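You operate a simulated robot arm through the tools that you are given. There is no shell and no other tool.

You are at the controls of a simulated robot arm. One attempt, no reset.

Task
Grip the white sleeve in the vice and slide the silver bar marked TWO home in it.
Fine: knob wound in first, fingers clear of the jaws; then slacken the vice and stand both in the grey tray. Hands unhurt; nothing dropped, spilt, damaged or left on. Set down upright: white sleeve.

The check looks at the end state, three seconds after you hand in, the way a careful person would. Anything else that was tipped, shoved, dropped, spilled or broken makes it a failure.

Robot
A 6-joint arm with a two-finger parallel gripper, fixed in place. Base frame: the origin is at the foot of the arm, x ahead of it, y to its left, z up; the work surface is at about z = 0.88. Readings come in m, degrees, newtons and seconds.
With the tool pointing down near the work surface it reaches from about 0.28 to 0.8 m from the base axis. Its first joint turns from -166.0 to 166.0 degrees. Payload 3.43 kg.
The tool frame sits at the grasp point between the pads (the TCP): z along the fingers, y along the line on which they close. The tips reach 0.034 m beyond it. The gripper opens to 0.128 m. The fingers are 0.024 m wide and 0.012 m thick; the gripper's body (0.048 by 0.13 m) begins 0.096 m behind the TCP.
Orientation is that of the tool frame in the base frame, as a unit quaternion [w, x, y, z]. With the fingers straight down and closing along the base's y, the tool's x points along the base's -x, its y along +y and its z along -z.

Tools
- The arm moves only by the tool step_arm. Its argument "series" is a list of rows, each a list of 2 entries, a list of its own where there are three numbers: the shift along the tool's x, y, z in m, then the turn, a rotation vector about the tool's x, y, z in degrees. In form: [[[tx, ty, tz], [wx, wy, wz]], ...]. A call has 1 to 20 rows; each row is the pose to reach, as a shift and turn from the pose commanded when the call began, along the tool's axes at that moment. "fingers" is the finger opening in m, from 0 to 0.128, set as the call begins (left out, the last holds). Each row takes 0.2 s and may step no farther than 0.05 m and 8.6 degrees from the row before; otherwise, or with a gripper value out of range, the whole call is refused. A pose out of reach is approached as far as the arm can. The call stops where the force on the tool passes 40 N (or 10 N more than at its start, if that is more) or the arm is blocked; 0.2 s more then pass. Each finger travels about 0.045 m/s and halts on what it meets, pressing with about 33 N; the grip force reading is that of the motor and also rises with nothing between the fingers. The clock runs only during rows and for 0.2 s after the last one: add rows that repeat a pose to give the fingers time. The reply holds the time, the measured pose of the TCP, the force on the tool along the base axes, the opening and the grip force, in the units named above and with some noise, with the torque about the TCP (base axes, N m) and any sound that the robot's microphone picked up.
- Cameras (640 x 400 px; columns grow to the right, rows downward): "scene" is fixed at [0.407, 0.6365, 1.6263]; the picture's right is [-1.00, -0.03, 0.00], its down [-0.01, 0.53, -0.85] and it looks along [0.02, -0.85, -0.53] (base axes); focal length 367 px, centre (320, 200). "wrist" rides on the gripper at [0.076, -0.011, -0.16] in the tool frame; the picture's right is [0.15, 0.99, 0.00], its down [-0.88, 0.13, -0.46] and it looks along [-0.45, 0.07, 0.89] (tool axes); focal length 234 px, centre (320, 200). There is no depth. A picture from a camera that has moved, and an enlarged one, comes with that camera's place and axes in the base frame and with its lens. The place of the scene camera against the robot may be out by one fixed shift of up to 0.025 m in any direction.
- get_image(camera): a new picture of that camera. It takes no simulated time.
- close_up(camera, box): a new picture of the part [left, top, right, bottom] of that camera's present view, enlarged. It takes no simulated time.
- job_done(): hands the job in; it is judged then, once.

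Places have to be worked out from the pictures, the camera data and where the tool is seen. Open the gripper and draw the arm clear of the work before you hand the job in, unless the task says otherwise.

The tools are called after "Request:" as name(argument=value, ...) on one line, values as JSON. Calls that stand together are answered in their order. step_arm: Moves the arm, as the interface text tells. Its arguments: {"type":"object","properties":{"series":{"type":"array","items":{"type":"array"}},"fingers":{"type":"number"}},"required":["series"]} The other tools are called the same way: get_image (camera) takes a picture; close_up (camera, box) takes an enlarged picture of a part of a camera's view; job_done () hands the job in.

At the start:

```text
t: 0.0
tcp_pos: [0.2509, -0.3888, 1.2215]
orientation: [0.001, 0.001, 1.0, -0.001]
contact_force: [-0.1, -0.6, -0.6]
moment: [-0.01, -0.03, -0.02]
opening: 0.1282
gripper_force: 0.0
```

scene: 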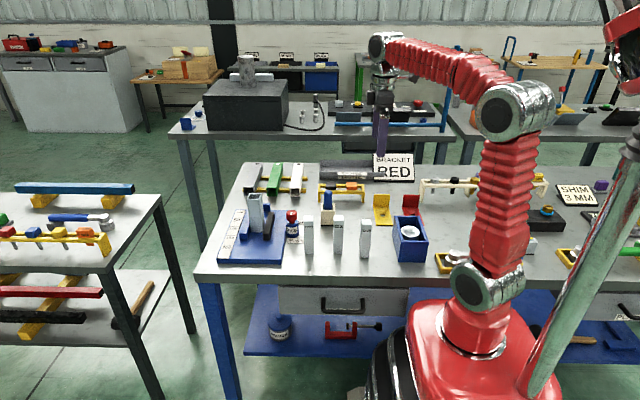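
wrist: 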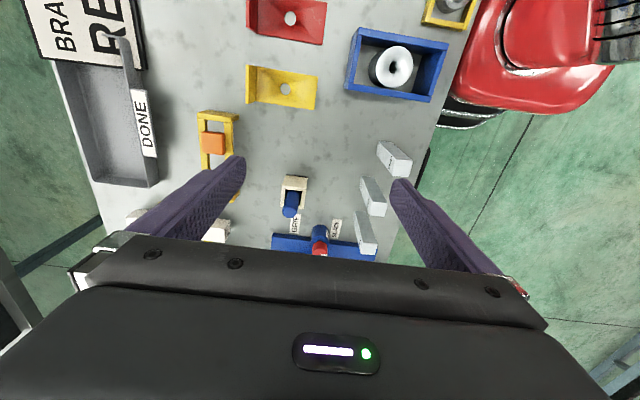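

I'll begin by looking closely at the scene to identify the vice, sleeve, bars and tray.

Request:
close_up(camera="scene", box=[200, 150, 440, 300])

Request:
close_up(camera="scene", box=[210, 180, 310, 270])

Request:
close_up(camera="scene", box=[280, 190, 440, 280])

Request:
close_up(camera="wrist", box=[200, 0, 480, 260])

```text
2.67 times, centred on (320, 225) of scene
camera zoom: at [0.407, 0.6365, 1.6263], right [-1.0, -0.03, 0.0], down [-0.01, 0.53, -0.85], along [0.02, -0.85, -0.53], focal length 979 px, centre (320, 133)
```

zoom: 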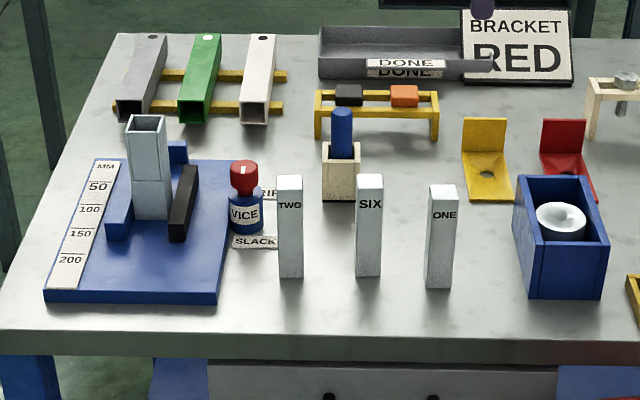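

```text
4.44 times, centred on (260, 225) of scene
camera zoom: at [0.407, 0.6365, 1.6263], right [-1.0, -0.03, 0.0], down [-0.01, 0.53, -0.85], along [0.02, -0.85, -0.53], focal length 1631 px, centre (587, 89)
```

zoom: 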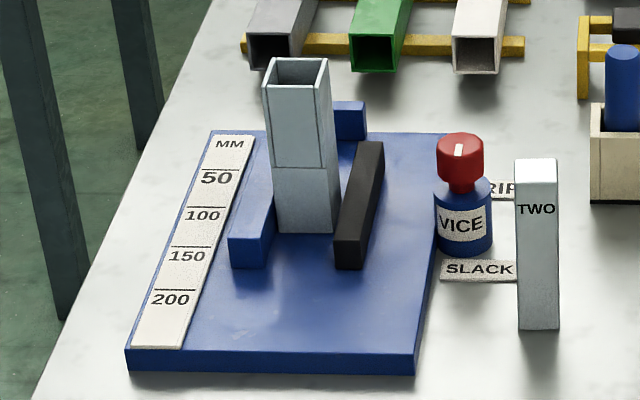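

```text
4.00 times, centred on (360, 235) of scene
camera zoom: at [0.407, 0.6365, 1.6263], right [-1.0, -0.03, 0.0], down [-0.01, 0.53, -0.85], along [0.02, -0.85, -0.53], focal length 1468 px, centre (160, 60)
```

zoom: 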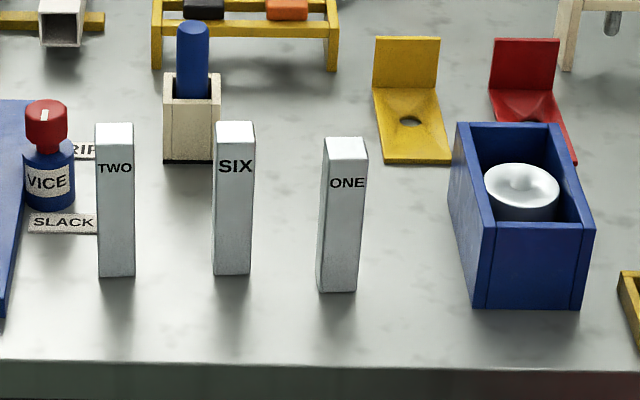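

```text
1.54 times, centred on (340, 130) of wrist
camera zoom: at [0.175, -0.4003, 1.3811], right [-0.15, 0.99, 0.0], down [0.88, 0.13, 0.46], along [0.45, 0.07, -0.89], focal length 360 px, centre (289, 308)
```

zoom: 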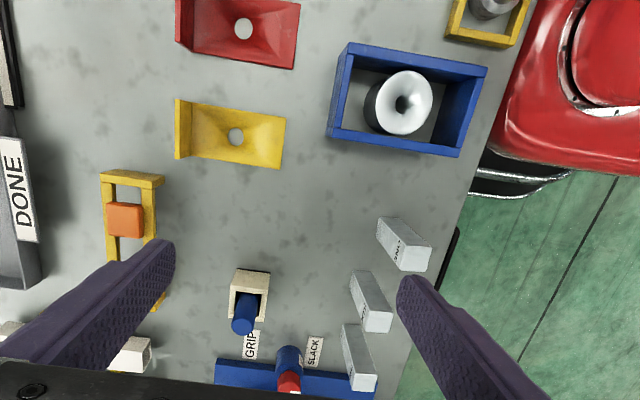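

The vice is on the blue plate at roughly x 0.54–0.74, y −0.45 to −0.20, and something light grey already stands between its jaws. I'll move the wrist camera above the vice, staying high, to see what it is, how the knob is set, and the lying sleeves.

Request:
step_arm(series=[[[-0.04, 0.007, 0], [0, 0, 0]], [[-0.08, 0.014, 0], [0, 0, 0]], [[-0.12, 0.021, 0], [0, 0, 0]], [[-0.16, 0.028, 0], [0, 0, 0]], [[-0.2, 0.035, 0], [0, 0, 0]], [[-0.24, 0.042, 0], [0, 0, 0]], [[-0.27, 0.05, 0], [0, 0, 0]]])

Request:
get_image(camera="wrist")

Request:
get_image(camera="scene")

```text
t: 1.6
tcp_pos: [0.5201, -0.3403, 1.2243]
orientation: [0.001, -0.001, 1.0, -0.001]
contact_force: [-1.4, 0.7, 0.7]
moment: [0.01, -0.07, 0.01]
opening: 0.128
gripper_force: 0.0
```

```text
taken
camera wrist: at [0.4443, -0.3502, 1.3832], right [-0.15, 0.99, 0.0], down [0.88, 0.13, 0.46], along [0.45, 0.07, -0.89], focal length 234 px, centre (320, 200)
```

wrist: 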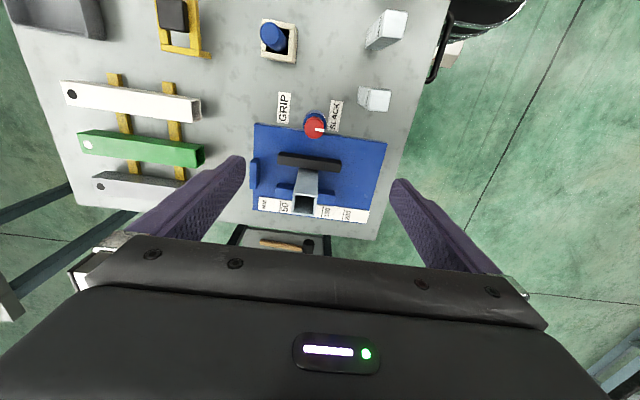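

```text
taken
```

scene: 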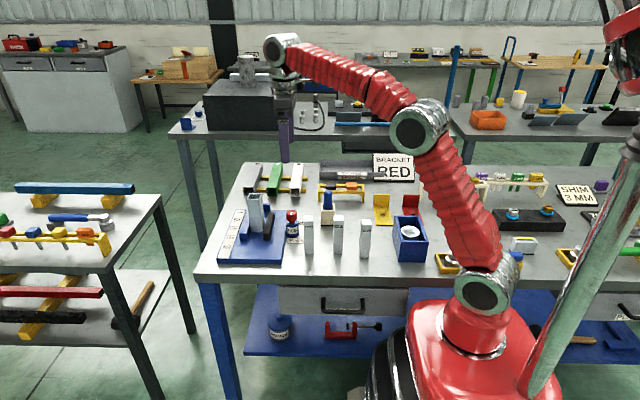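

Request:
close_up(camera="wrist", box=[240, 80, 400, 230])

Request:
close_up(camera="wrist", box=[30, 50, 230, 220])

Request:
close_up(camera="scene", box=[225, 155, 425, 215])

```text
2.67 times, centred on (320, 155) of wrist
camera zoom: at [0.4443, -0.3502, 1.3832], right [-0.15, 0.99, 0.0], down [0.88, 0.13, 0.46], along [0.45, 0.07, -0.89], focal length 624 px, centre (320, 320)
```

zoom: 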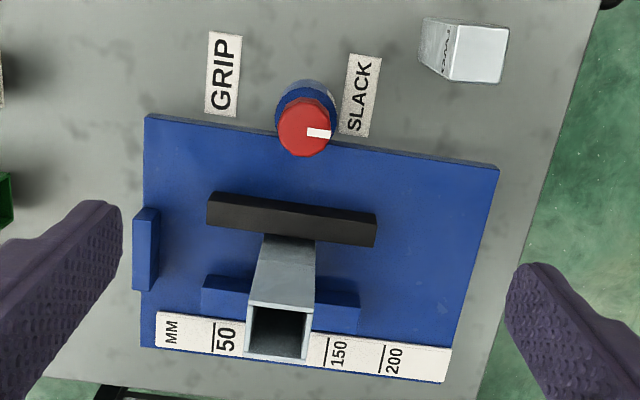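

```text
2.35 times, centred on (130, 135) of wrist
camera zoom: at [0.4443, -0.3502, 1.3832], right [-0.15, 0.99, 0.0], down [0.88, 0.13, 0.46], along [0.45, 0.07, -0.89], focal length 551 px, centre (767, 353)
```

zoom: 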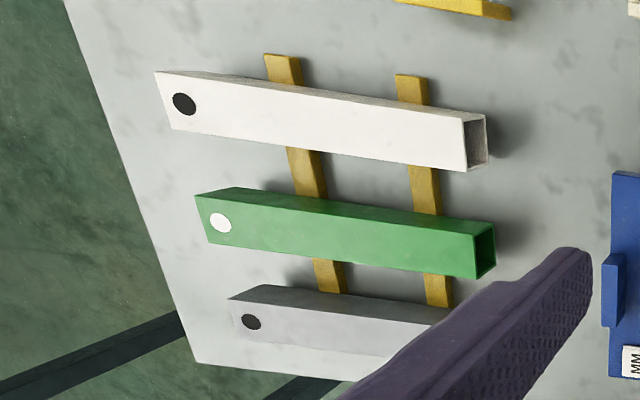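

```text
3.20 times, centred on (325, 185) of scene
camera zoom: at [0.407, 0.6365, 1.6263], right [-1.0, -0.03, 0.0], down [-0.01, 0.53, -0.85], along [0.02, -0.85, -0.53], focal length 1174 px, centre (304, 248)
```

zoom: 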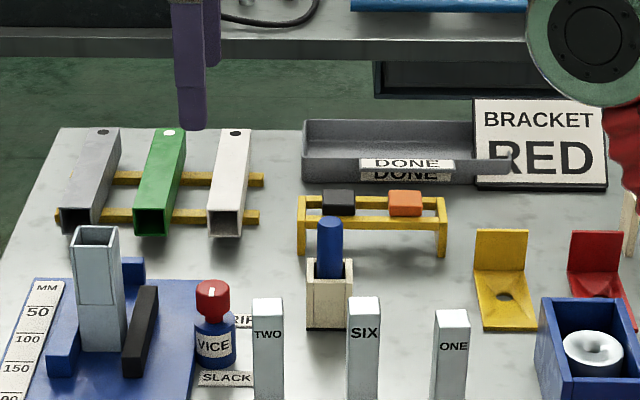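

Request:
close_up(camera="wrist", box=[280, 130, 360, 220])

Request:
close_up(camera="scene", box=[230, 185, 310, 245])

Request:
close_up(camera="scene", box=[238, 158, 308, 200])

```text
4.44 times, centred on (320, 175) of wrist
camera zoom: at [0.4443, -0.3502, 1.3832], right [-0.15, 0.99, 0.0], down [0.88, 0.13, 0.46], along [0.45, 0.07, -0.89], focal length 1041 px, centre (320, 311)
```

zoom: 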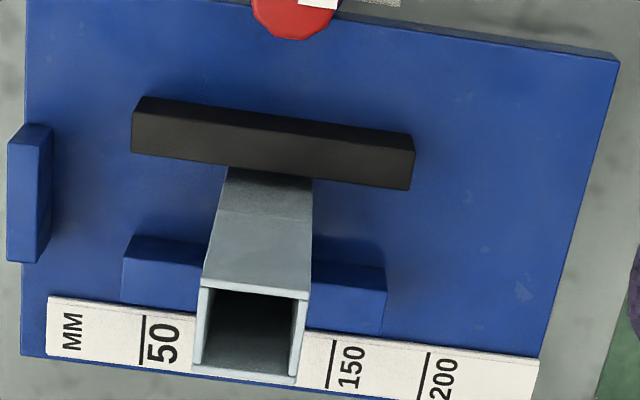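

```text
6.67 times, centred on (270, 215) of scene
camera zoom: at [0.407, 0.6365, 1.6263], right [-1.0, -0.03, 0.0], down [-0.01, 0.53, -0.85], along [0.02, -0.85, -0.53], focal length 2447 px, centre (653, 100)
```

zoom: 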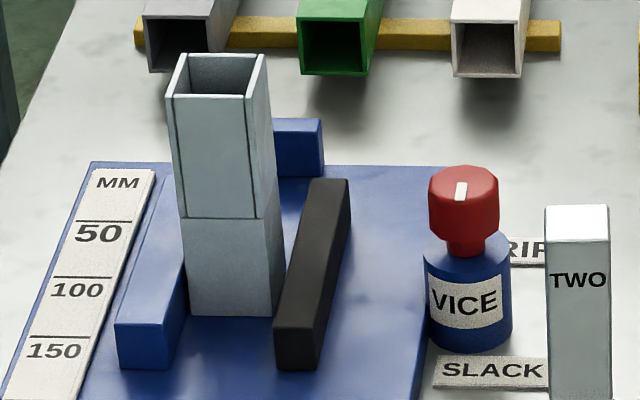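

```text
9.14 times, centred on (273, 179) of scene
camera zoom: at [0.407, 0.6365, 1.6263], right [-1.0, -0.03, 0.0], down [-0.01, 0.53, -0.85], along [0.02, -0.85, -0.53], focal length 3355 px, centre (750, 392)
```

zoom: 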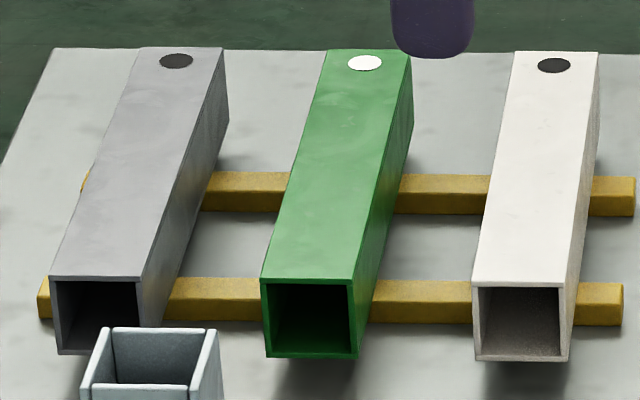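

The vice holds a standing light-coloured pocketed piece, and three tubes (grey, green, white) lie on the rack. Before deciding which is "the white sleeve" I'll look at the whole bench for other candidates and compare colours.

Request:
close_up(camera="scene", box=[380, 150, 640, 310])

Request:
close_up(camera="scene", box=[300, 205, 380, 260])

Request:
close_up(camera="scene", box=[240, 185, 285, 225])

Request:
close_up(camera="scene", box=[0, 170, 170, 350])

Request:
close_up(camera="scene", box=[220, 280, 420, 360])

```text
2.46 times, centred on (510, 230) of scene
camera zoom: at [0.407, 0.6365, 1.6263], right [-1.0, -0.03, 0.0], down [-0.01, 0.53, -0.85], along [0.02, -0.85, -0.53], focal length 903 px, centre (-148, 126)
```

zoom: 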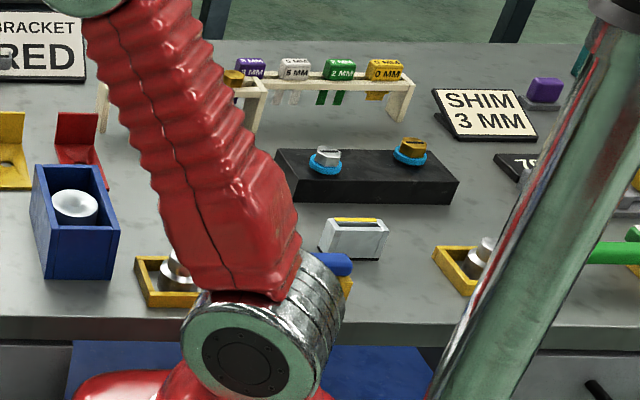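

```text
7.27 times, centred on (340, 232) of scene
camera zoom: at [0.407, 0.6365, 1.6263], right [-1.0, -0.03, 0.0], down [-0.01, 0.53, -0.85], along [0.02, -0.85, -0.53], focal length 2669 px, centre (174, -36)
```

zoom: 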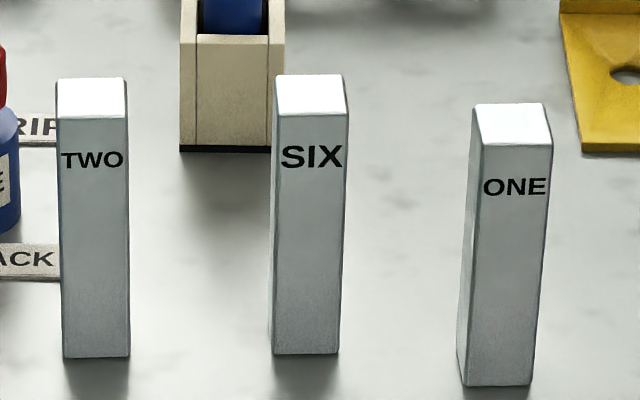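

```text
10.00 times, centred on (262, 205) of scene
camera zoom: at [0.407, 0.6365, 1.6263], right [-1.0, -0.03, 0.0], down [-0.01, 0.53, -0.85], along [0.02, -0.85, -0.53], focal length 3670 px, centre (895, 150)
```

zoom: 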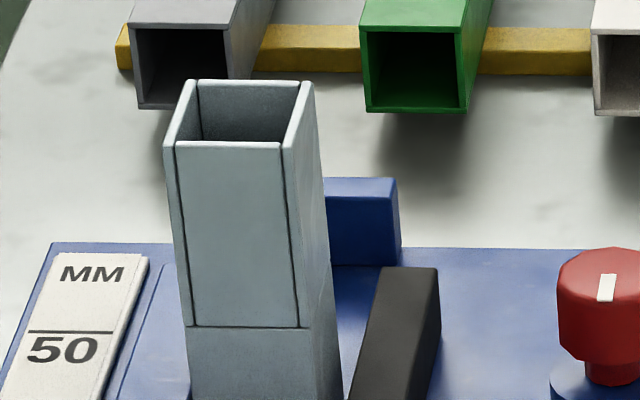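

```text
2.22 times, centred on (85, 260) of scene
camera zoom: at [0.407, 0.6365, 1.6263], right [-1.0, -0.03, 0.0], down [-0.01, 0.53, -0.85], along [0.02, -0.85, -0.53], focal length 816 px, centre (842, 67)
```

zoom: 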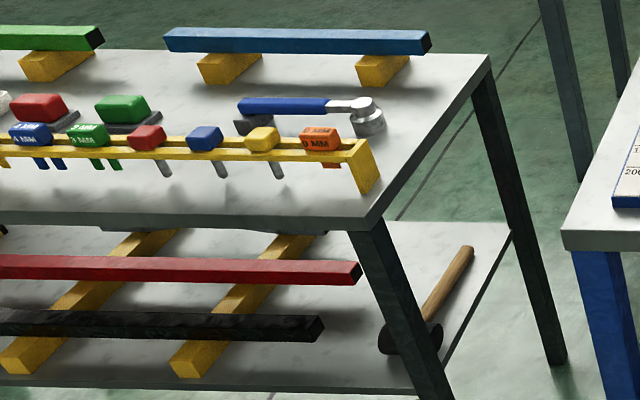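

```text
3.20 times, centred on (320, 320) of scene
camera zoom: at [0.407, 0.6365, 1.6263], right [-1.0, -0.03, 0.0], down [-0.01, 0.53, -0.85], along [0.02, -0.85, -0.53], focal length 1174 px, centre (320, -184)
```

zoom: 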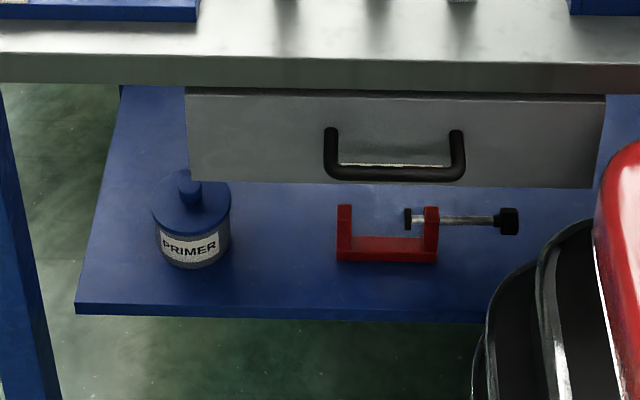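

Request:
close_up(camera="wrist", box=[240, 10, 420, 120])

Request:
close_up(camera="wrist", box=[290, 160, 330, 220])

Request:
close_up(camera="scene", box=[305, 160, 425, 230])

Request:
close_up(camera="wrist", box=[0, 0, 240, 60])

```text
3.56 times, centred on (330, 65) of wrist
camera zoom: at [0.4443, -0.3502, 1.3832], right [-0.15, 0.99, 0.0], down [0.88, 0.13, 0.46], along [0.45, 0.07, -0.89], focal length 833 px, centre (284, 680)
```

zoom: 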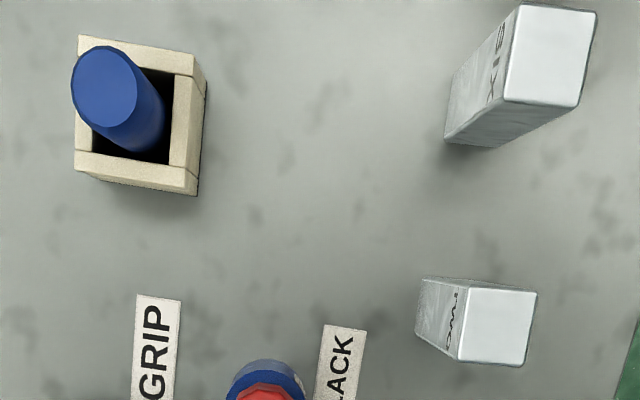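

```text
6.67 times, centred on (310, 190) of wrist
camera zoom: at [0.4443, -0.3502, 1.3832], right [-0.15, 0.99, 0.0], down [0.88, 0.13, 0.46], along [0.45, 0.07, -0.89], focal length 1561 px, centre (387, 267)
```

zoom: 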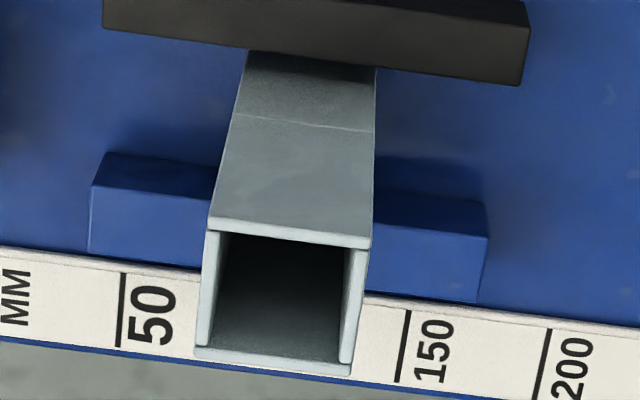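

```text
5.33 times, centred on (365, 195) of scene
camera zoom: at [0.407, 0.6365, 1.6263], right [-1.0, -0.03, 0.0], down [-0.01, 0.53, -0.85], along [0.02, -0.85, -0.53], focal length 1957 px, centre (80, 227)
```

zoom: 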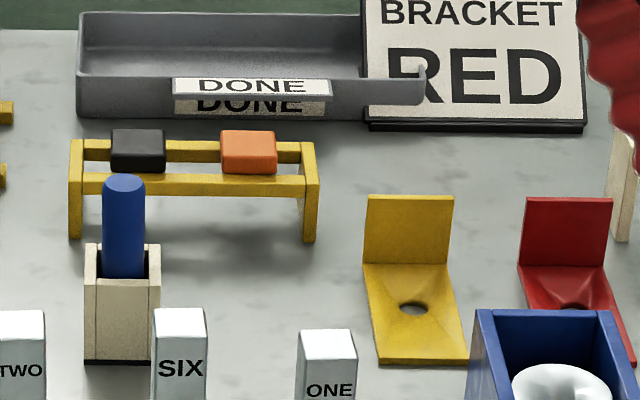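

```text
2.67 times, centred on (120, 30) of wrist
camera zoom: at [0.4443, -0.3502, 1.3832], right [-0.15, 0.99, 0.0], down [0.88, 0.13, 0.46], along [0.45, 0.07, -0.89], focal length 624 px, centre (853, 653)
```

zoom: 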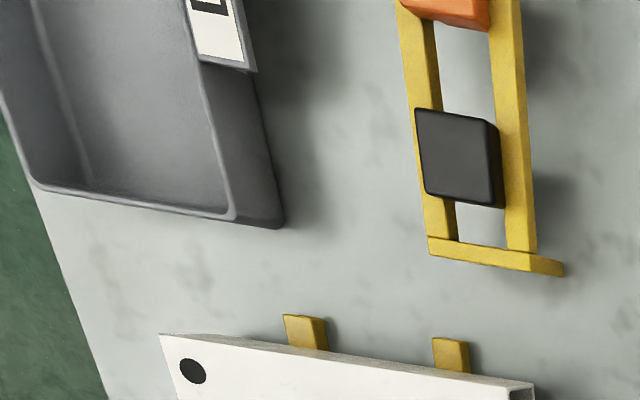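

The standing piece has a solid lower half and a pocket on top that matches the bars' size, and it sits in the open jaws. The lying tubes are mostly beyond reach. I'll lower the wrist camera a little for a sharper look at the piece and the knob before committing.

Request:
step_arm(series=[[[0.0, 0.0, 0.03], [0, 0, 0]], [[0.01, 0.0, 0.06], [0, 0, 0]], [[0.02, 0.0, 0.08], [0, 0, 0]]])

Request:
get_image(camera="wrist")

Request:
close_up(camera="wrist", box=[250, 100, 400, 235])

```text
t: 2.4
tcp_pos: [0.5023, -0.3384, 1.1429]
orientation: [0.001, 0.0, 1.0, -0.001]
contact_force: [0.4, -0.4, 0.6]
moment: [0.01, 0.03, -0.02]
opening: 0.1278
gripper_force: 0.1
```

```text
taken
camera wrist: at [0.4261, -0.3496, 1.3032], right [-0.15, 0.99, 0.0], down [0.88, 0.13, 0.46], along [0.45, 0.07, -0.89], focal length 234 px, centre (320, 200)
```

wrist: 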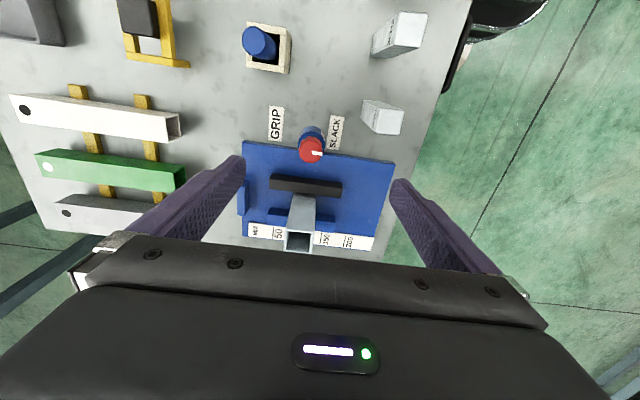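

```text
2.96 times, centred on (325, 168) of wrist
camera zoom: at [0.4261, -0.3496, 1.3032], right [-0.15, 0.99, 0.0], down [0.88, 0.13, 0.46], along [0.45, 0.07, -0.89], focal length 694 px, centre (305, 296)
```

zoom: 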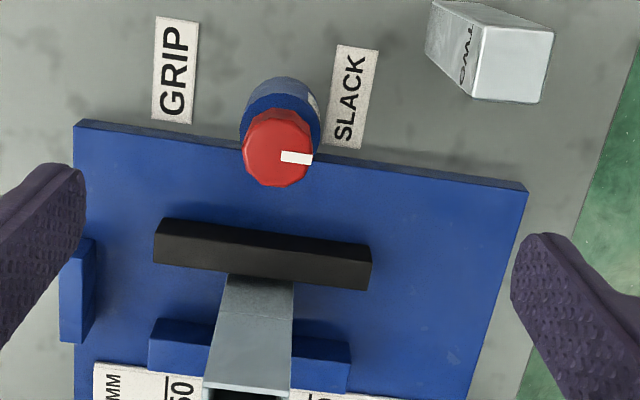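

The knob mark points at SLACK (+y), and GRIP is on the −y side. I'll tilt the wrist camera to a flatter view of the standing piece and the tubes, to judge colour and construction.

Request:
step_arm(series=[[[0.03, 0, 0], [0, -8, 0]], [[0.06, 0, 0], [0, -16, 0]], [[0.09, 0, 0], [0, -24, 0]], [[0.12, 0, 0], [0, -32, 0]], [[0.15, 0, 0], [0, -40, 0]]])

Request:
get_image(camera="wrist")

```text
t: 3.6
tcp_pos: [0.3526, -0.3387, 1.1423]
orientation: [0.343, 0.0, 0.939, -0.001]
contact_force: [0.3, 0.4, 0.4]
moment: [0.01, 0.04, 0.02]
opening: 0.1281
gripper_force: 0.1
```

```text
taken
camera wrist: at [0.1916, -0.3493, 1.2161], right [-0.11, 0.99, -0.1], down [0.38, 0.13, 0.92], along [0.92, 0.06, -0.39], focal length 234 px, centre (320, 200)
```

wrist: 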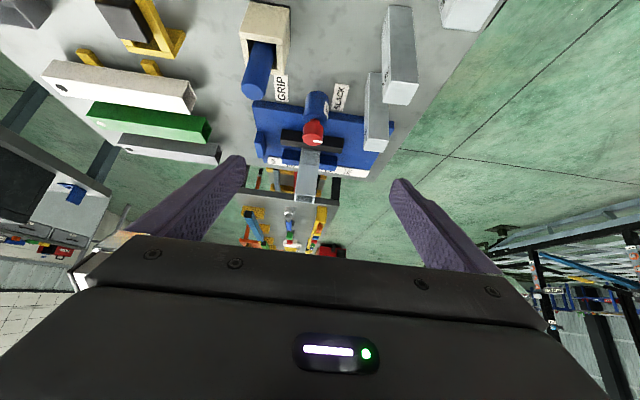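

Request:
close_up(camera="wrist", box=[230, 60, 430, 210])

Request:
close_up(camera="wrist", box=[30, 40, 230, 170])

```text
2.67 times, centred on (330, 135) of wrist
camera zoom: at [0.1916, -0.3493, 1.2161], right [-0.11, 0.99, -0.1], down [0.38, 0.13, 0.92], along [0.92, 0.06, -0.39], focal length 624 px, centre (293, 373)
```

zoom: 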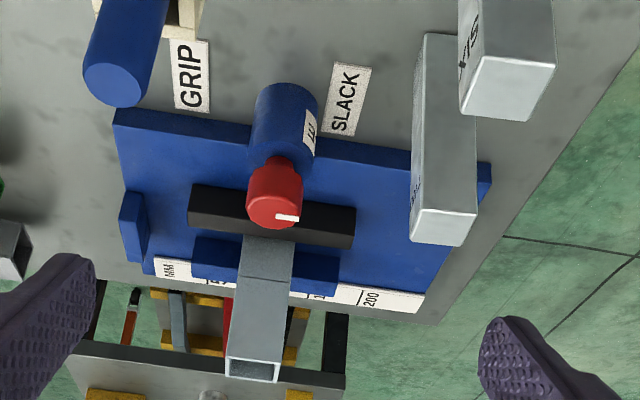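

```text
3.08 times, centred on (130, 105) of wrist
camera zoom: at [0.1916, -0.3493, 1.2161], right [-0.11, 0.99, -0.1], down [0.38, 0.13, 0.92], along [0.92, 0.06, -0.39], focal length 720 px, centre (905, 492)
```

zoom: 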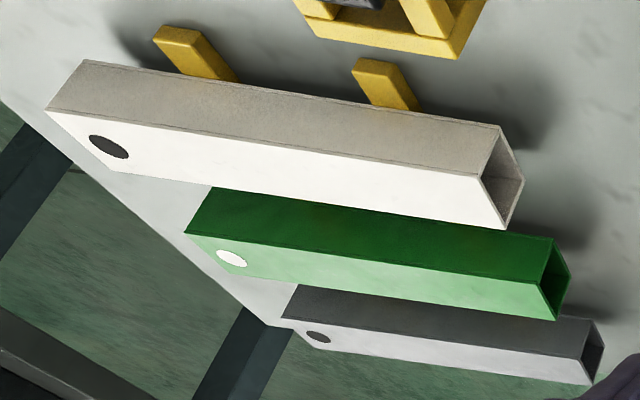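

In shaded light the vice piece is as pale as the white tube's shaded side. It is already seated in the slack jaws, and its blind pocket (about 33 mm) suits the 28 mm bars. The rack tubes are long open stock, mostly out of reach, so I take the vice piece to be the white sleeve. I put the knob axis at (0.5185, −0.349) with its top near z 0.972, and go above it with the tool vertical again.

Request:
step_arm(series=[[[-0.0254, -0.002, 0.0213], [0, 8, 0]], [[-0.0508, -0.004, 0.0427], [0, 16, 0]], [[-0.0763, -0.006, 0.064], [0, 24, 0]], [[-0.1017, -0.008, 0.0854], [0, 32, 0]], [[-0.1271, -0.0101, 0.1067], [0, 40, 0]]], fingers=0.07)

```text
t: 4.8
tcp_pos: [0.5154, -0.3501, 1.1435]
orientation: [0.0, 0.0, 1.0, -0.002]
contact_force: [-1.1, -0.6, 0.2]
moment: [0.02, -0.09, -0.01]
opening: 0.0703
gripper_force: 0.0
```

The tool is vertical above the knob. I'll pre-rotate −90° about the tool axis so I have a full 180° of clockwise travel available.

Request:
step_arm(series=[[[0, 0, 0], [0, 0, -8.5]], [[0, 0, 0], [0, 0, -17]], [[0, 0, 0], [0, 0, -25.5]], [[0, 0, 0], [0, 0, -34]], [[0, 0, 0], [0, 0, -42.5]], [[0, 0, 0], [0, 0, -51]], [[0, 0, 0], [0, 0, -59.5]], [[0, 0, 0], [0, 0, -68]], [[0, 0, 0], [0, 0, -76.5]], [[0, 0, 0], [0, 0, -85]], [[0, 0, 0], [0, 0, -90]], [[0, 0, 0], [0, 0, -90]]])

Request:
get_image(camera="wrist")

Request:
get_image(camera="scene")

```text
t: 7.4
tcp_pos: [0.5165, -0.3493, 1.1427]
orientation: [-0.001, 0.708, -0.706, 0.002]
contact_force: [0.8, -0.7, -0.4]
moment: [0.02, -0.02, 0.0]
opening: 0.0698
gripper_force: 0.1
```

```text
taken
camera wrist: at [0.5282, -0.4254, 1.3021], right [-0.99, -0.15, 0.0], down [-0.13, 0.88, 0.45], along [-0.07, 0.45, -0.89], focal length 234 px, centre (320, 200)
```

wrist: 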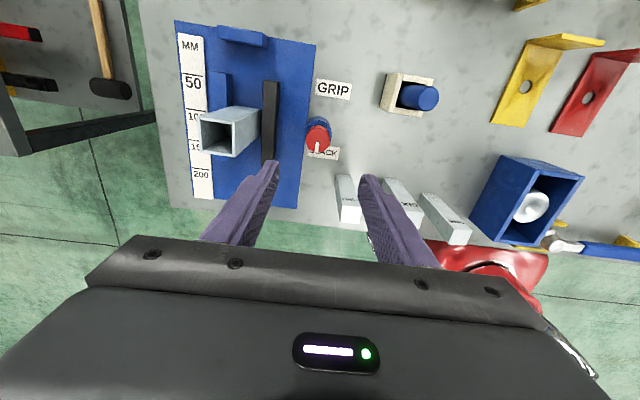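

```text
taken
```

scene: 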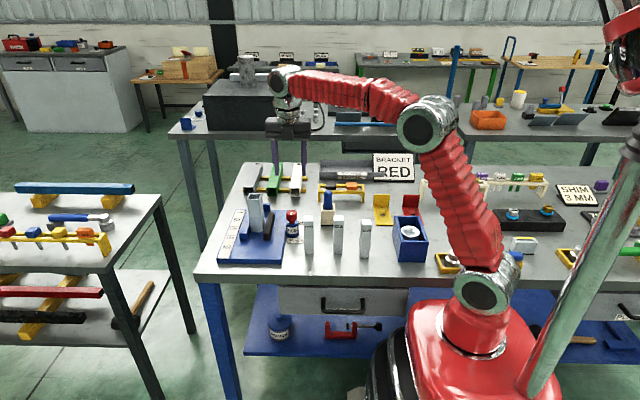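

Request:
close_up(camera="wrist", box=[170, 20, 370, 220])

Request:
close_up(camera="wrist", box=[285, 70, 385, 170])

```text
2.00 times, centred on (270, 120) of wrist
camera zoom: at [0.5282, -0.4254, 1.3021], right [-0.99, -0.15, 0.0], down [-0.13, 0.88, 0.45], along [-0.07, 0.45, -0.89], focal length 468 px, centre (420, 360)
```

zoom: 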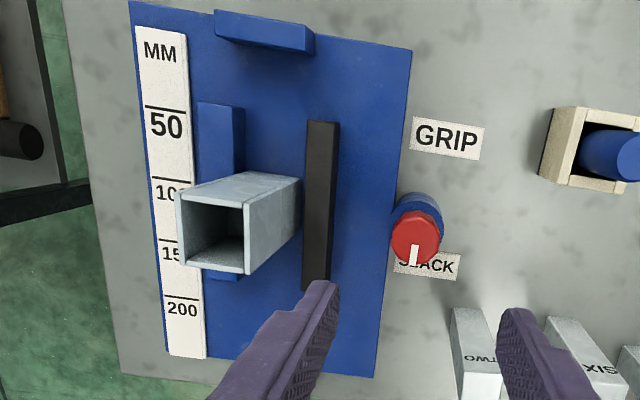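

```text
4.00 times, centred on (335, 120) of wrist
camera zoom: at [0.5282, -0.4254, 1.3021], right [-0.99, -0.15, 0.0], down [-0.13, 0.88, 0.45], along [-0.07, 0.45, -0.89], focal length 937 px, centre (260, 520)
```

zoom: 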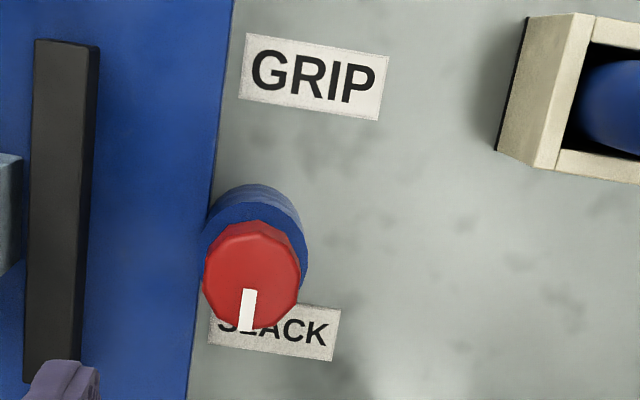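

The knob pointer is confirmed at SLACK, and this side view puts the knob at about (0.519, −0.350). I'll descend with the fingers straddling the knob along x, stopping partway to check.

Request:
step_arm(series=[[[0.0007, -0.002, 0.04], [0, 0, 0]], [[0.0007, -0.002, 0.08], [0, 0, 0]], [[0.0007, -0.002, 0.11], [0, 0, 0]], [[0.0007, -0.002, 0.125], [0, 0, 0]], [[0.0007, -0.002, 0.125], [0, 0, 0]]])

Request:
close_up(camera="scene", box=[240, 170, 340, 260])

Request:
get_image(camera="wrist")

```text
t: 8.6
tcp_pos: [0.517, -0.3517, 1.0166]
orientation: [0.001, 0.707, -0.707, 0.002]
contact_force: [0.2, 0.7, -0.7]
moment: [0.03, -0.01, -0.04]
opening: 0.07
gripper_force: 0.1
```

```text
4.44 times, centred on (290, 215) of scene
camera zoom: at [0.407, 0.6365, 1.6263], right [-1.0, -0.03, 0.0], down [-0.01, 0.53, -0.85], along [0.02, -0.85, -0.53], focal length 1631 px, centre (453, 133)
```

zoom: 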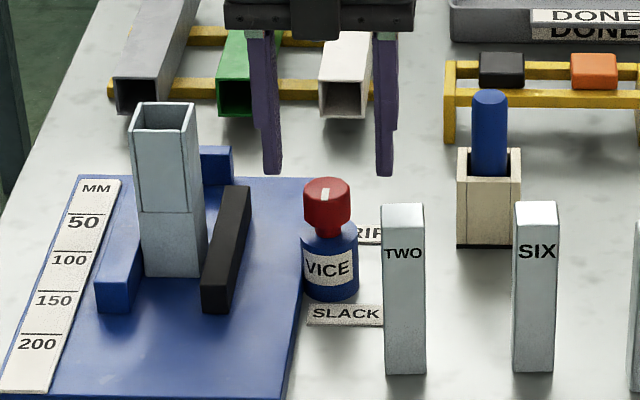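

```text
taken
camera wrist: at [0.5288, -0.4265, 1.1768], right [-0.99, -0.15, 0.0], down [-0.13, 0.88, 0.45], along [-0.07, 0.45, -0.89], focal length 234 px, centre (320, 200)
```

wrist: 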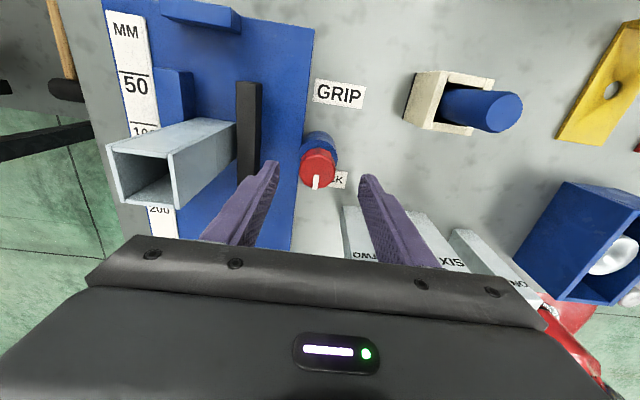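

The finger tips (z≈0.983) are centred on the knob to within about 1.5 mm, and the knob looks about 34 mm wide and 30 mm high. I'll nudge +x, lower the tips to about z 0.951, and close on the knob.

Request:
step_arm(series=[[[-0.001, -0.0015, 0.015], [0, 0, 0]], [[-0.001, -0.0015, 0.031], [0, 0, 0]], [[-0.001, -0.0015, 0.031], [0, 0, 0]]])

Request:
close_up(camera="scene", box=[240, 170, 340, 260])

Request:
close_up(camera="wrist", box=[230, 100, 430, 240])

```text
t: 9.4
tcp_pos: [0.5204, -0.3495, 0.9851]
orientation: [-0.001, -0.707, 0.708, -0.001]
contact_force: [0.8, 0.9, 0.3]
moment: [0.01, 0.04, -0.01]
opening: 0.0697
gripper_force: 0.1
```

```text
4.44 times, centred on (290, 215) of scene
camera zoom: at [0.407, 0.6365, 1.6263], right [-1.0, -0.03, 0.0], down [-0.01, 0.53, -0.85], along [0.02, -0.85, -0.53], focal length 1631 px, centre (453, 133)
```

zoom: 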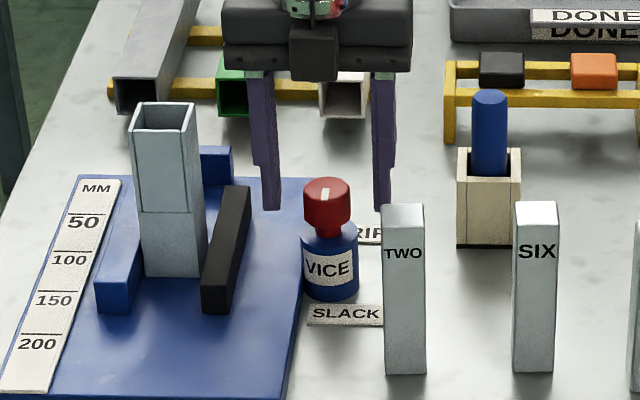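

```text
2.86 times, centred on (330, 170) of wrist
camera zoom: at [0.5312, -0.4256, 1.1454], right [-0.99, -0.15, 0.0], down [-0.13, 0.88, 0.45], along [-0.07, 0.45, -0.89], focal length 669 px, centre (291, 286)
```

zoom: 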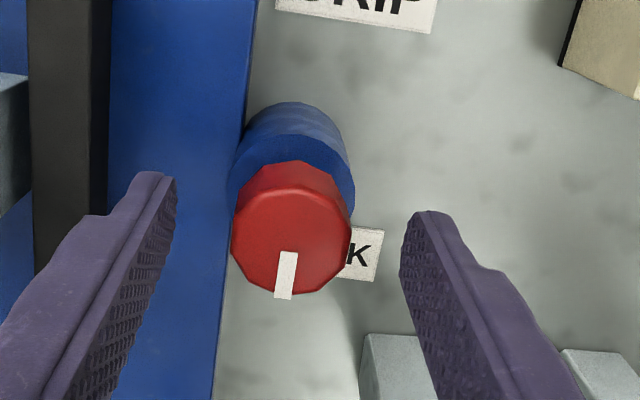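

Alignment looks good in both views. Closing on the knob now, holding still.

Request:
step_arm(series=[[[0, 0, 0], [0, 0, 0]], [[0, 0, 0], [0, 0, 0]], [[0, 0, 0], [0, 0, 0]], [[0, 0, 0], [0, 0, 0]]], fingers=0.02)

Request:
close_up(camera="wrist", box=[230, 100, 430, 240])

```text
t: 10.4
tcp_pos: [0.52, -0.3513, 0.9872]
orientation: [0.0, 0.707, -0.707, 0.001]
contact_force: [2.4, 0.0, -1.2]
moment: [-0.01, -0.1, -0.02]
opening: 0.0352
gripper_force: 44.9
```

```text
2.86 times, centred on (330, 170) of wrist
camera zoom: at [0.5314, -0.4256, 1.1455], right [-0.99, -0.15, 0.0], down [-0.13, 0.88, 0.45], along [-0.07, 0.45, -0.89], focal length 669 px, centre (291, 286)
```

zoom: 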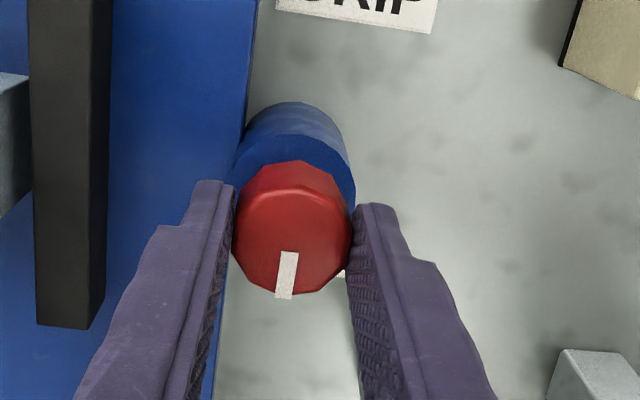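

The knob is held (opening 35 mm, small side force). I'll try a small clockwise turn, about +17° around the tool axis, and check torque, sound and jaw response.

Request:
step_arm(series=[[[0, 0, 0], [0, 0, 6]], [[0, 0, 0], [0, 0, 12]], [[0, 0, 0], [0, 0, 18]], [[0, 0, 0], [0, 0, 18]]])

Request:
close_up(camera="wrist", box=[200, 80, 430, 240])

Request:
close_up(camera="scene", box=[240, 170, 340, 260])

```text
t: 11.4
tcp_pos: [0.5207, -0.3499, 0.9864]
orientation: [0.0, -0.587, 0.81, -0.001]
contact_force: [-6.0, -4.4, 0.9]
moment: [-0.35, 0.4, 0.02]
opening: 0.0349
gripper_force: 45.0
```

```text
2.50 times, centred on (315, 160) of wrist
camera zoom: at [0.5074, -0.4253, 1.1455], right [-0.99, 0.17, 0.0], down [0.15, 0.88, 0.45], along [0.08, 0.45, -0.89], focal length 585 px, centre (332, 300)
```

zoom: 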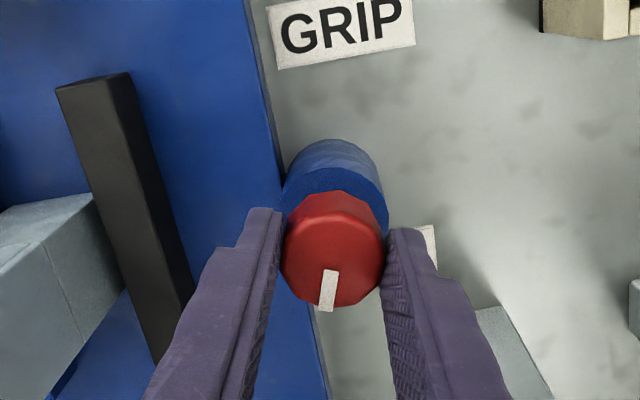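

```text
4.44 times, centred on (290, 215) of scene
camera zoom: at [0.407, 0.6365, 1.6263], right [-1.0, -0.03, 0.0], down [-0.01, 0.53, -0.85], along [0.02, -0.85, -0.53], focal length 1631 px, centre (453, 133)
```

zoom: 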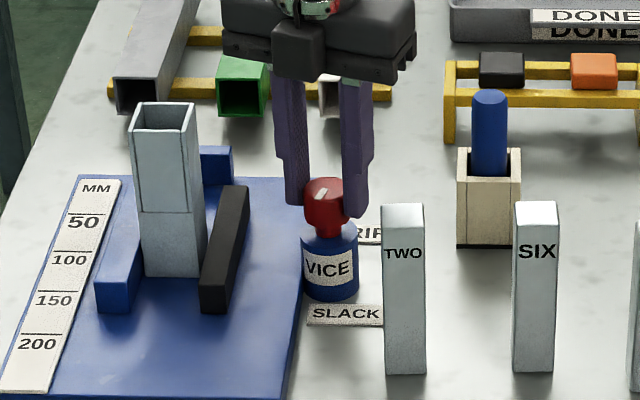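

The knob turns with the gripper, and the jaw appears to have crept toward the sleeve. I'll continue clockwise in steps and check again.

Request:
step_arm(series=[[[0, 0, 0], [0, 0, 8]], [[0, 0, 0], [0, 0, 16]], [[0, 0, 0], [0, 0, 24]], [[0, 0, 0], [0, 0, 32]], [[0, 0, 0], [0, 0, 40]], [[0, 0, 0], [0, 0, 48]], [[0, 0, 0], [0, 0, 48]]])

Request:
close_up(camera="scene", box=[240, 170, 340, 260])

Request:
get_image(camera="wrist")

```text
t: 13.0
tcp_pos: [0.5199, -0.3492, 0.984]
orientation: [0.0, -0.207, 0.978, 0.0]
contact_force: [-17.7, -7.2, -4.7]
moment: [-0.42, 0.99, 0.02]
opening: 0.0352
gripper_force: 44.9
```

```text
4.44 times, centred on (290, 215) of scene
camera zoom: at [0.407, 0.6365, 1.6263], right [-1.0, -0.03, 0.0], down [-0.01, 0.53, -0.85], along [0.02, -0.85, -0.53], focal length 1631 px, centre (453, 133)
```

zoom: 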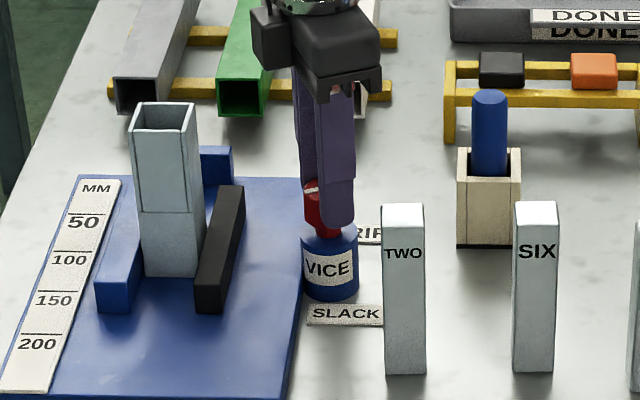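

```text
taken
camera wrist: at [0.4554, -0.3907, 1.1454], right [-0.53, 0.85, 0.0], down [0.75, 0.48, 0.46], along [0.39, 0.24, -0.89], focal length 234 px, centre (320, 200)
```

wrist: 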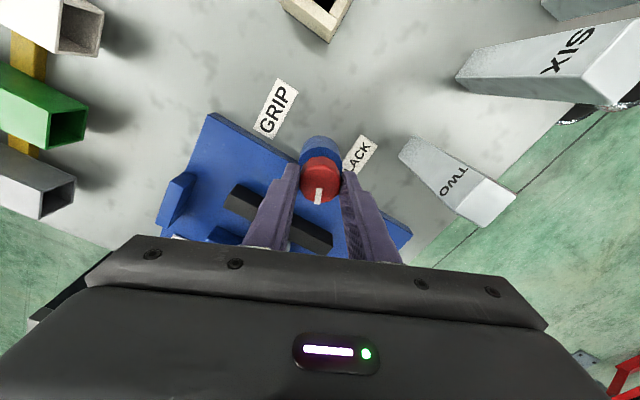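

Clockwise is winding the black jaw in (about 4 mm over 66°). A 19 N side force has built along the pad direction from slight off-centring, so I'll relieve it with a small shift before continuing.

Request:
step_arm(series=[[[0.0008, 0, 0], [0, 0, 0]], [[0.0015, 0, 0], [0, 0, 0]], [[0.0015, 0, 0], [0, 0, 0]]])

```text
t: 13.8
tcp_pos: [0.5203, -0.3507, 0.986]
orientation: [0.001, -0.208, 0.978, -0.001]
contact_force: [-6.7, -4.9, -9.2]
moment: [-0.37, 0.43, 0.03]
opening: 0.0353
gripper_force: 45.5
```

Shifting relieved it as expected (about 7 N/mm). I'll shift another 1 mm, ease down 1 mm to follow the knob, and keep turning clockwise.

Request:
step_arm(series=[[[0.001, 0, 0.001], [0, 0, 0]], [[0.001, 0, 0.001], [0, 0, 8]], [[0.001, 0, 0.001], [0, 0, 16]], [[0.001, 0, 0.001], [0, 0, 24]], [[0.001, 0, 0.001], [0, 0, 24]]])

Request:
close_up(camera="scene", box=[240, 170, 340, 260])

```text
t: 15.0
tcp_pos: [0.5203, -0.3503, 0.9858]
orientation: [0.002, 0.0, 1.0, 0.0]
contact_force: [12.8, 6.8, 3.0]
moment: [0.34, -0.53, -0.03]
opening: 0.0354
gripper_force: 45.6
```

```text
4.44 times, centred on (290, 215) of scene
camera zoom: at [0.407, 0.6365, 1.6263], right [-1.0, -0.03, 0.0], down [-0.01, 0.53, -0.85], along [0.02, -0.85, -0.53], focal length 1631 px, centre (453, 133)
```

zoom: 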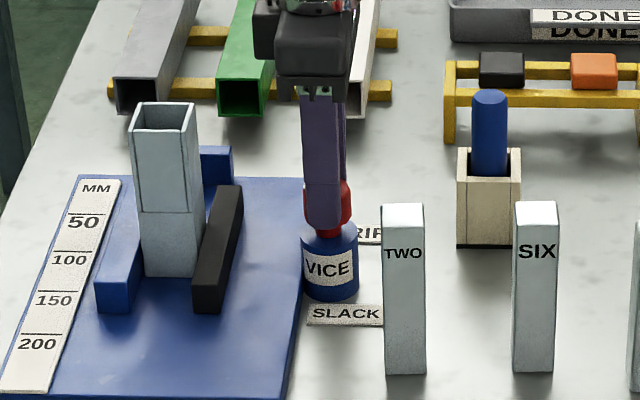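

Now at 90° total with the jaw nearer the sleeve. I'll relieve the +x side force slightly and continue turning.

Request:
step_arm(series=[[[-0.0014, 0.0006, 0], [0, 0, 0]], [[-0.0014, 0.0006, 0], [0, 0, 8]], [[-0.0014, 0.0006, 0], [0, 0, 16]], [[-0.0014, 0.0006, 0], [0, 0, 24]], [[-0.0014, 0.0006, 0], [0, 0, 24]]])

Request:
close_up(camera="scene", box=[240, 170, 340, 260])

Request:
get_image(camera="wrist")

```text
t: 16.2
tcp_pos: [0.5192, -0.3493, 0.9862]
orientation: [0.0, 0.209, 0.978, -0.001]
contact_force: [5.4, 1.9, 12.1]
moment: [0.16, 0.47, 0.0]
opening: 0.0351
gripper_force: 45.2
```

```text
4.44 times, centred on (290, 215) of scene
camera zoom: at [0.407, 0.6365, 1.6263], right [-1.0, -0.03, 0.0], down [-0.01, 0.53, -0.85], along [0.02, -0.85, -0.53], focal length 1631 px, centre (453, 133)
```

zoom: 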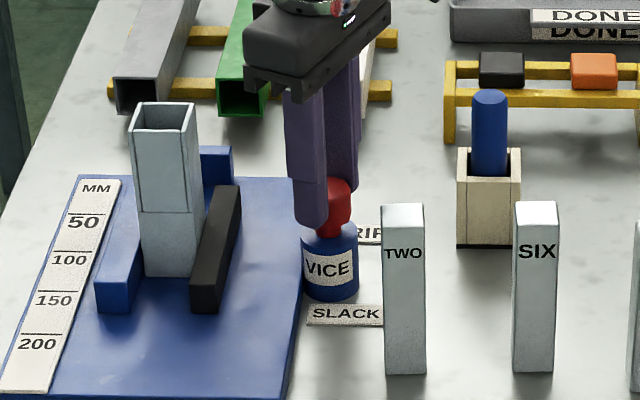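

```text
taken
camera wrist: at [0.4461, -0.3288, 1.1452], right [0.27, 0.96, 0.0], down [0.86, -0.24, 0.46], along [0.44, -0.12, -0.89], focal length 234 px, centre (320, 200)
```

wrist: 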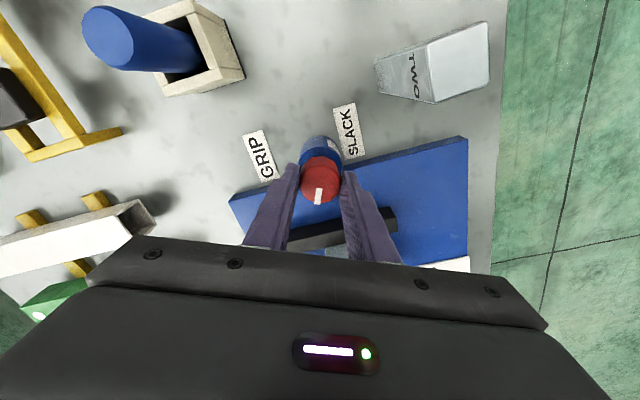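

114° turned and the jaw is still advancing. I'll ease up 1 mm (12 N upward reading) and continue toward the GRIP side.

Request:
step_arm(series=[[[-0.0006, 0, -0.0014], [0, 0, 0]], [[-0.0006, 0, -0.0014], [0, 0, 8]], [[-0.0006, 0, -0.0014], [0, 0, 16]], [[-0.0006, 0, -0.0014], [0, 0, 24]], [[-0.0006, 0, -0.0014], [0, 0, 32]], [[-0.0006, 0, -0.0014], [0, 0, 32]]])

Request:
close_up(camera="scene", box=[240, 170, 340, 260])

```text
t: 17.6
tcp_pos: [0.5192, -0.3489, 0.9866]
orientation: [0.0, 0.47, 0.883, 0.001]
contact_force: [0.0, 3.8, -11.7]
moment: [0.08, 0.0, 0.02]
opening: 0.0354
gripper_force: 44.5
```

```text
4.44 times, centred on (290, 215) of scene
camera zoom: at [0.407, 0.6365, 1.6263], right [-1.0, -0.03, 0.0], down [-0.01, 0.53, -0.85], along [0.02, -0.85, -0.53], focal length 1631 px, centre (453, 133)
```

zoom: 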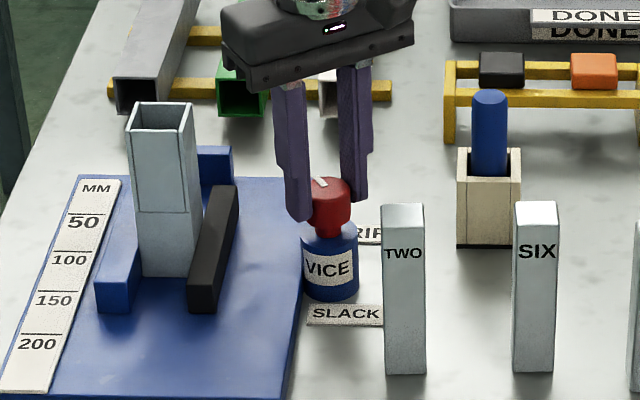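

At 146° the jaw is now pushing the sleeve gently toward the fixed jaw. I'll continue in smaller steps, watching torque.

Request:
step_arm(series=[[[0, 0, 0], [0, 0, 5]], [[0, 0, 0], [0, 0, 10]], [[0, 0, 0], [0, 0, 15]], [[0, 0, 0], [0, 0, 15]]])

Request:
close_up(camera="scene", box=[240, 170, 340, 260])

Request:
get_image(camera="wrist")

```text
t: 18.6
tcp_pos: [0.5196, -0.3494, 0.9854]
orientation: [0.0, 0.581, 0.814, 0.0]
contact_force: [-4.5, 9.1, -17.1]
moment: [0.11, 0.13, 0.27]
opening: 0.0349
gripper_force: 45.1
```

```text
4.44 times, centred on (290, 215) of scene
camera zoom: at [0.407, 0.6365, 1.6263], right [-1.0, -0.03, 0.0], down [-0.01, 0.53, -0.85], along [0.02, -0.85, -0.53], focal length 1631 px, centre (453, 133)
```

zoom: 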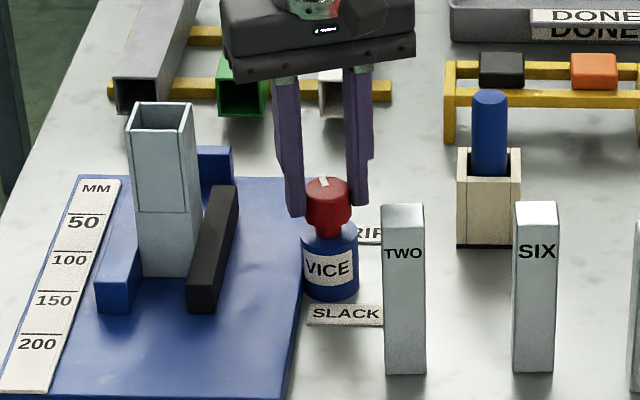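

```text
taken
camera wrist: at [0.4853, -0.2817, 1.1455], right [0.89, 0.46, 0.0], down [0.41, -0.79, 0.46], along [0.21, -0.4, -0.89], focal length 234 px, centre (320, 200)
```

wrist: 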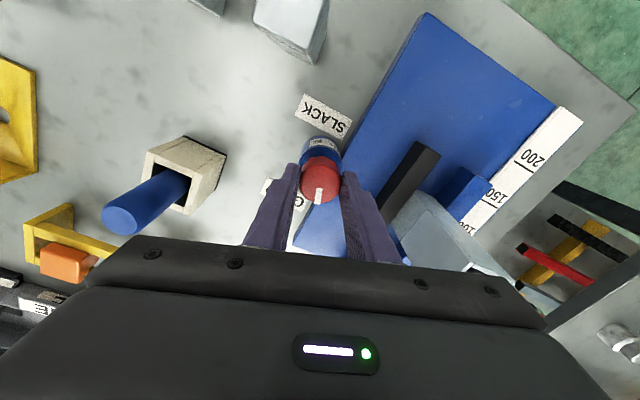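

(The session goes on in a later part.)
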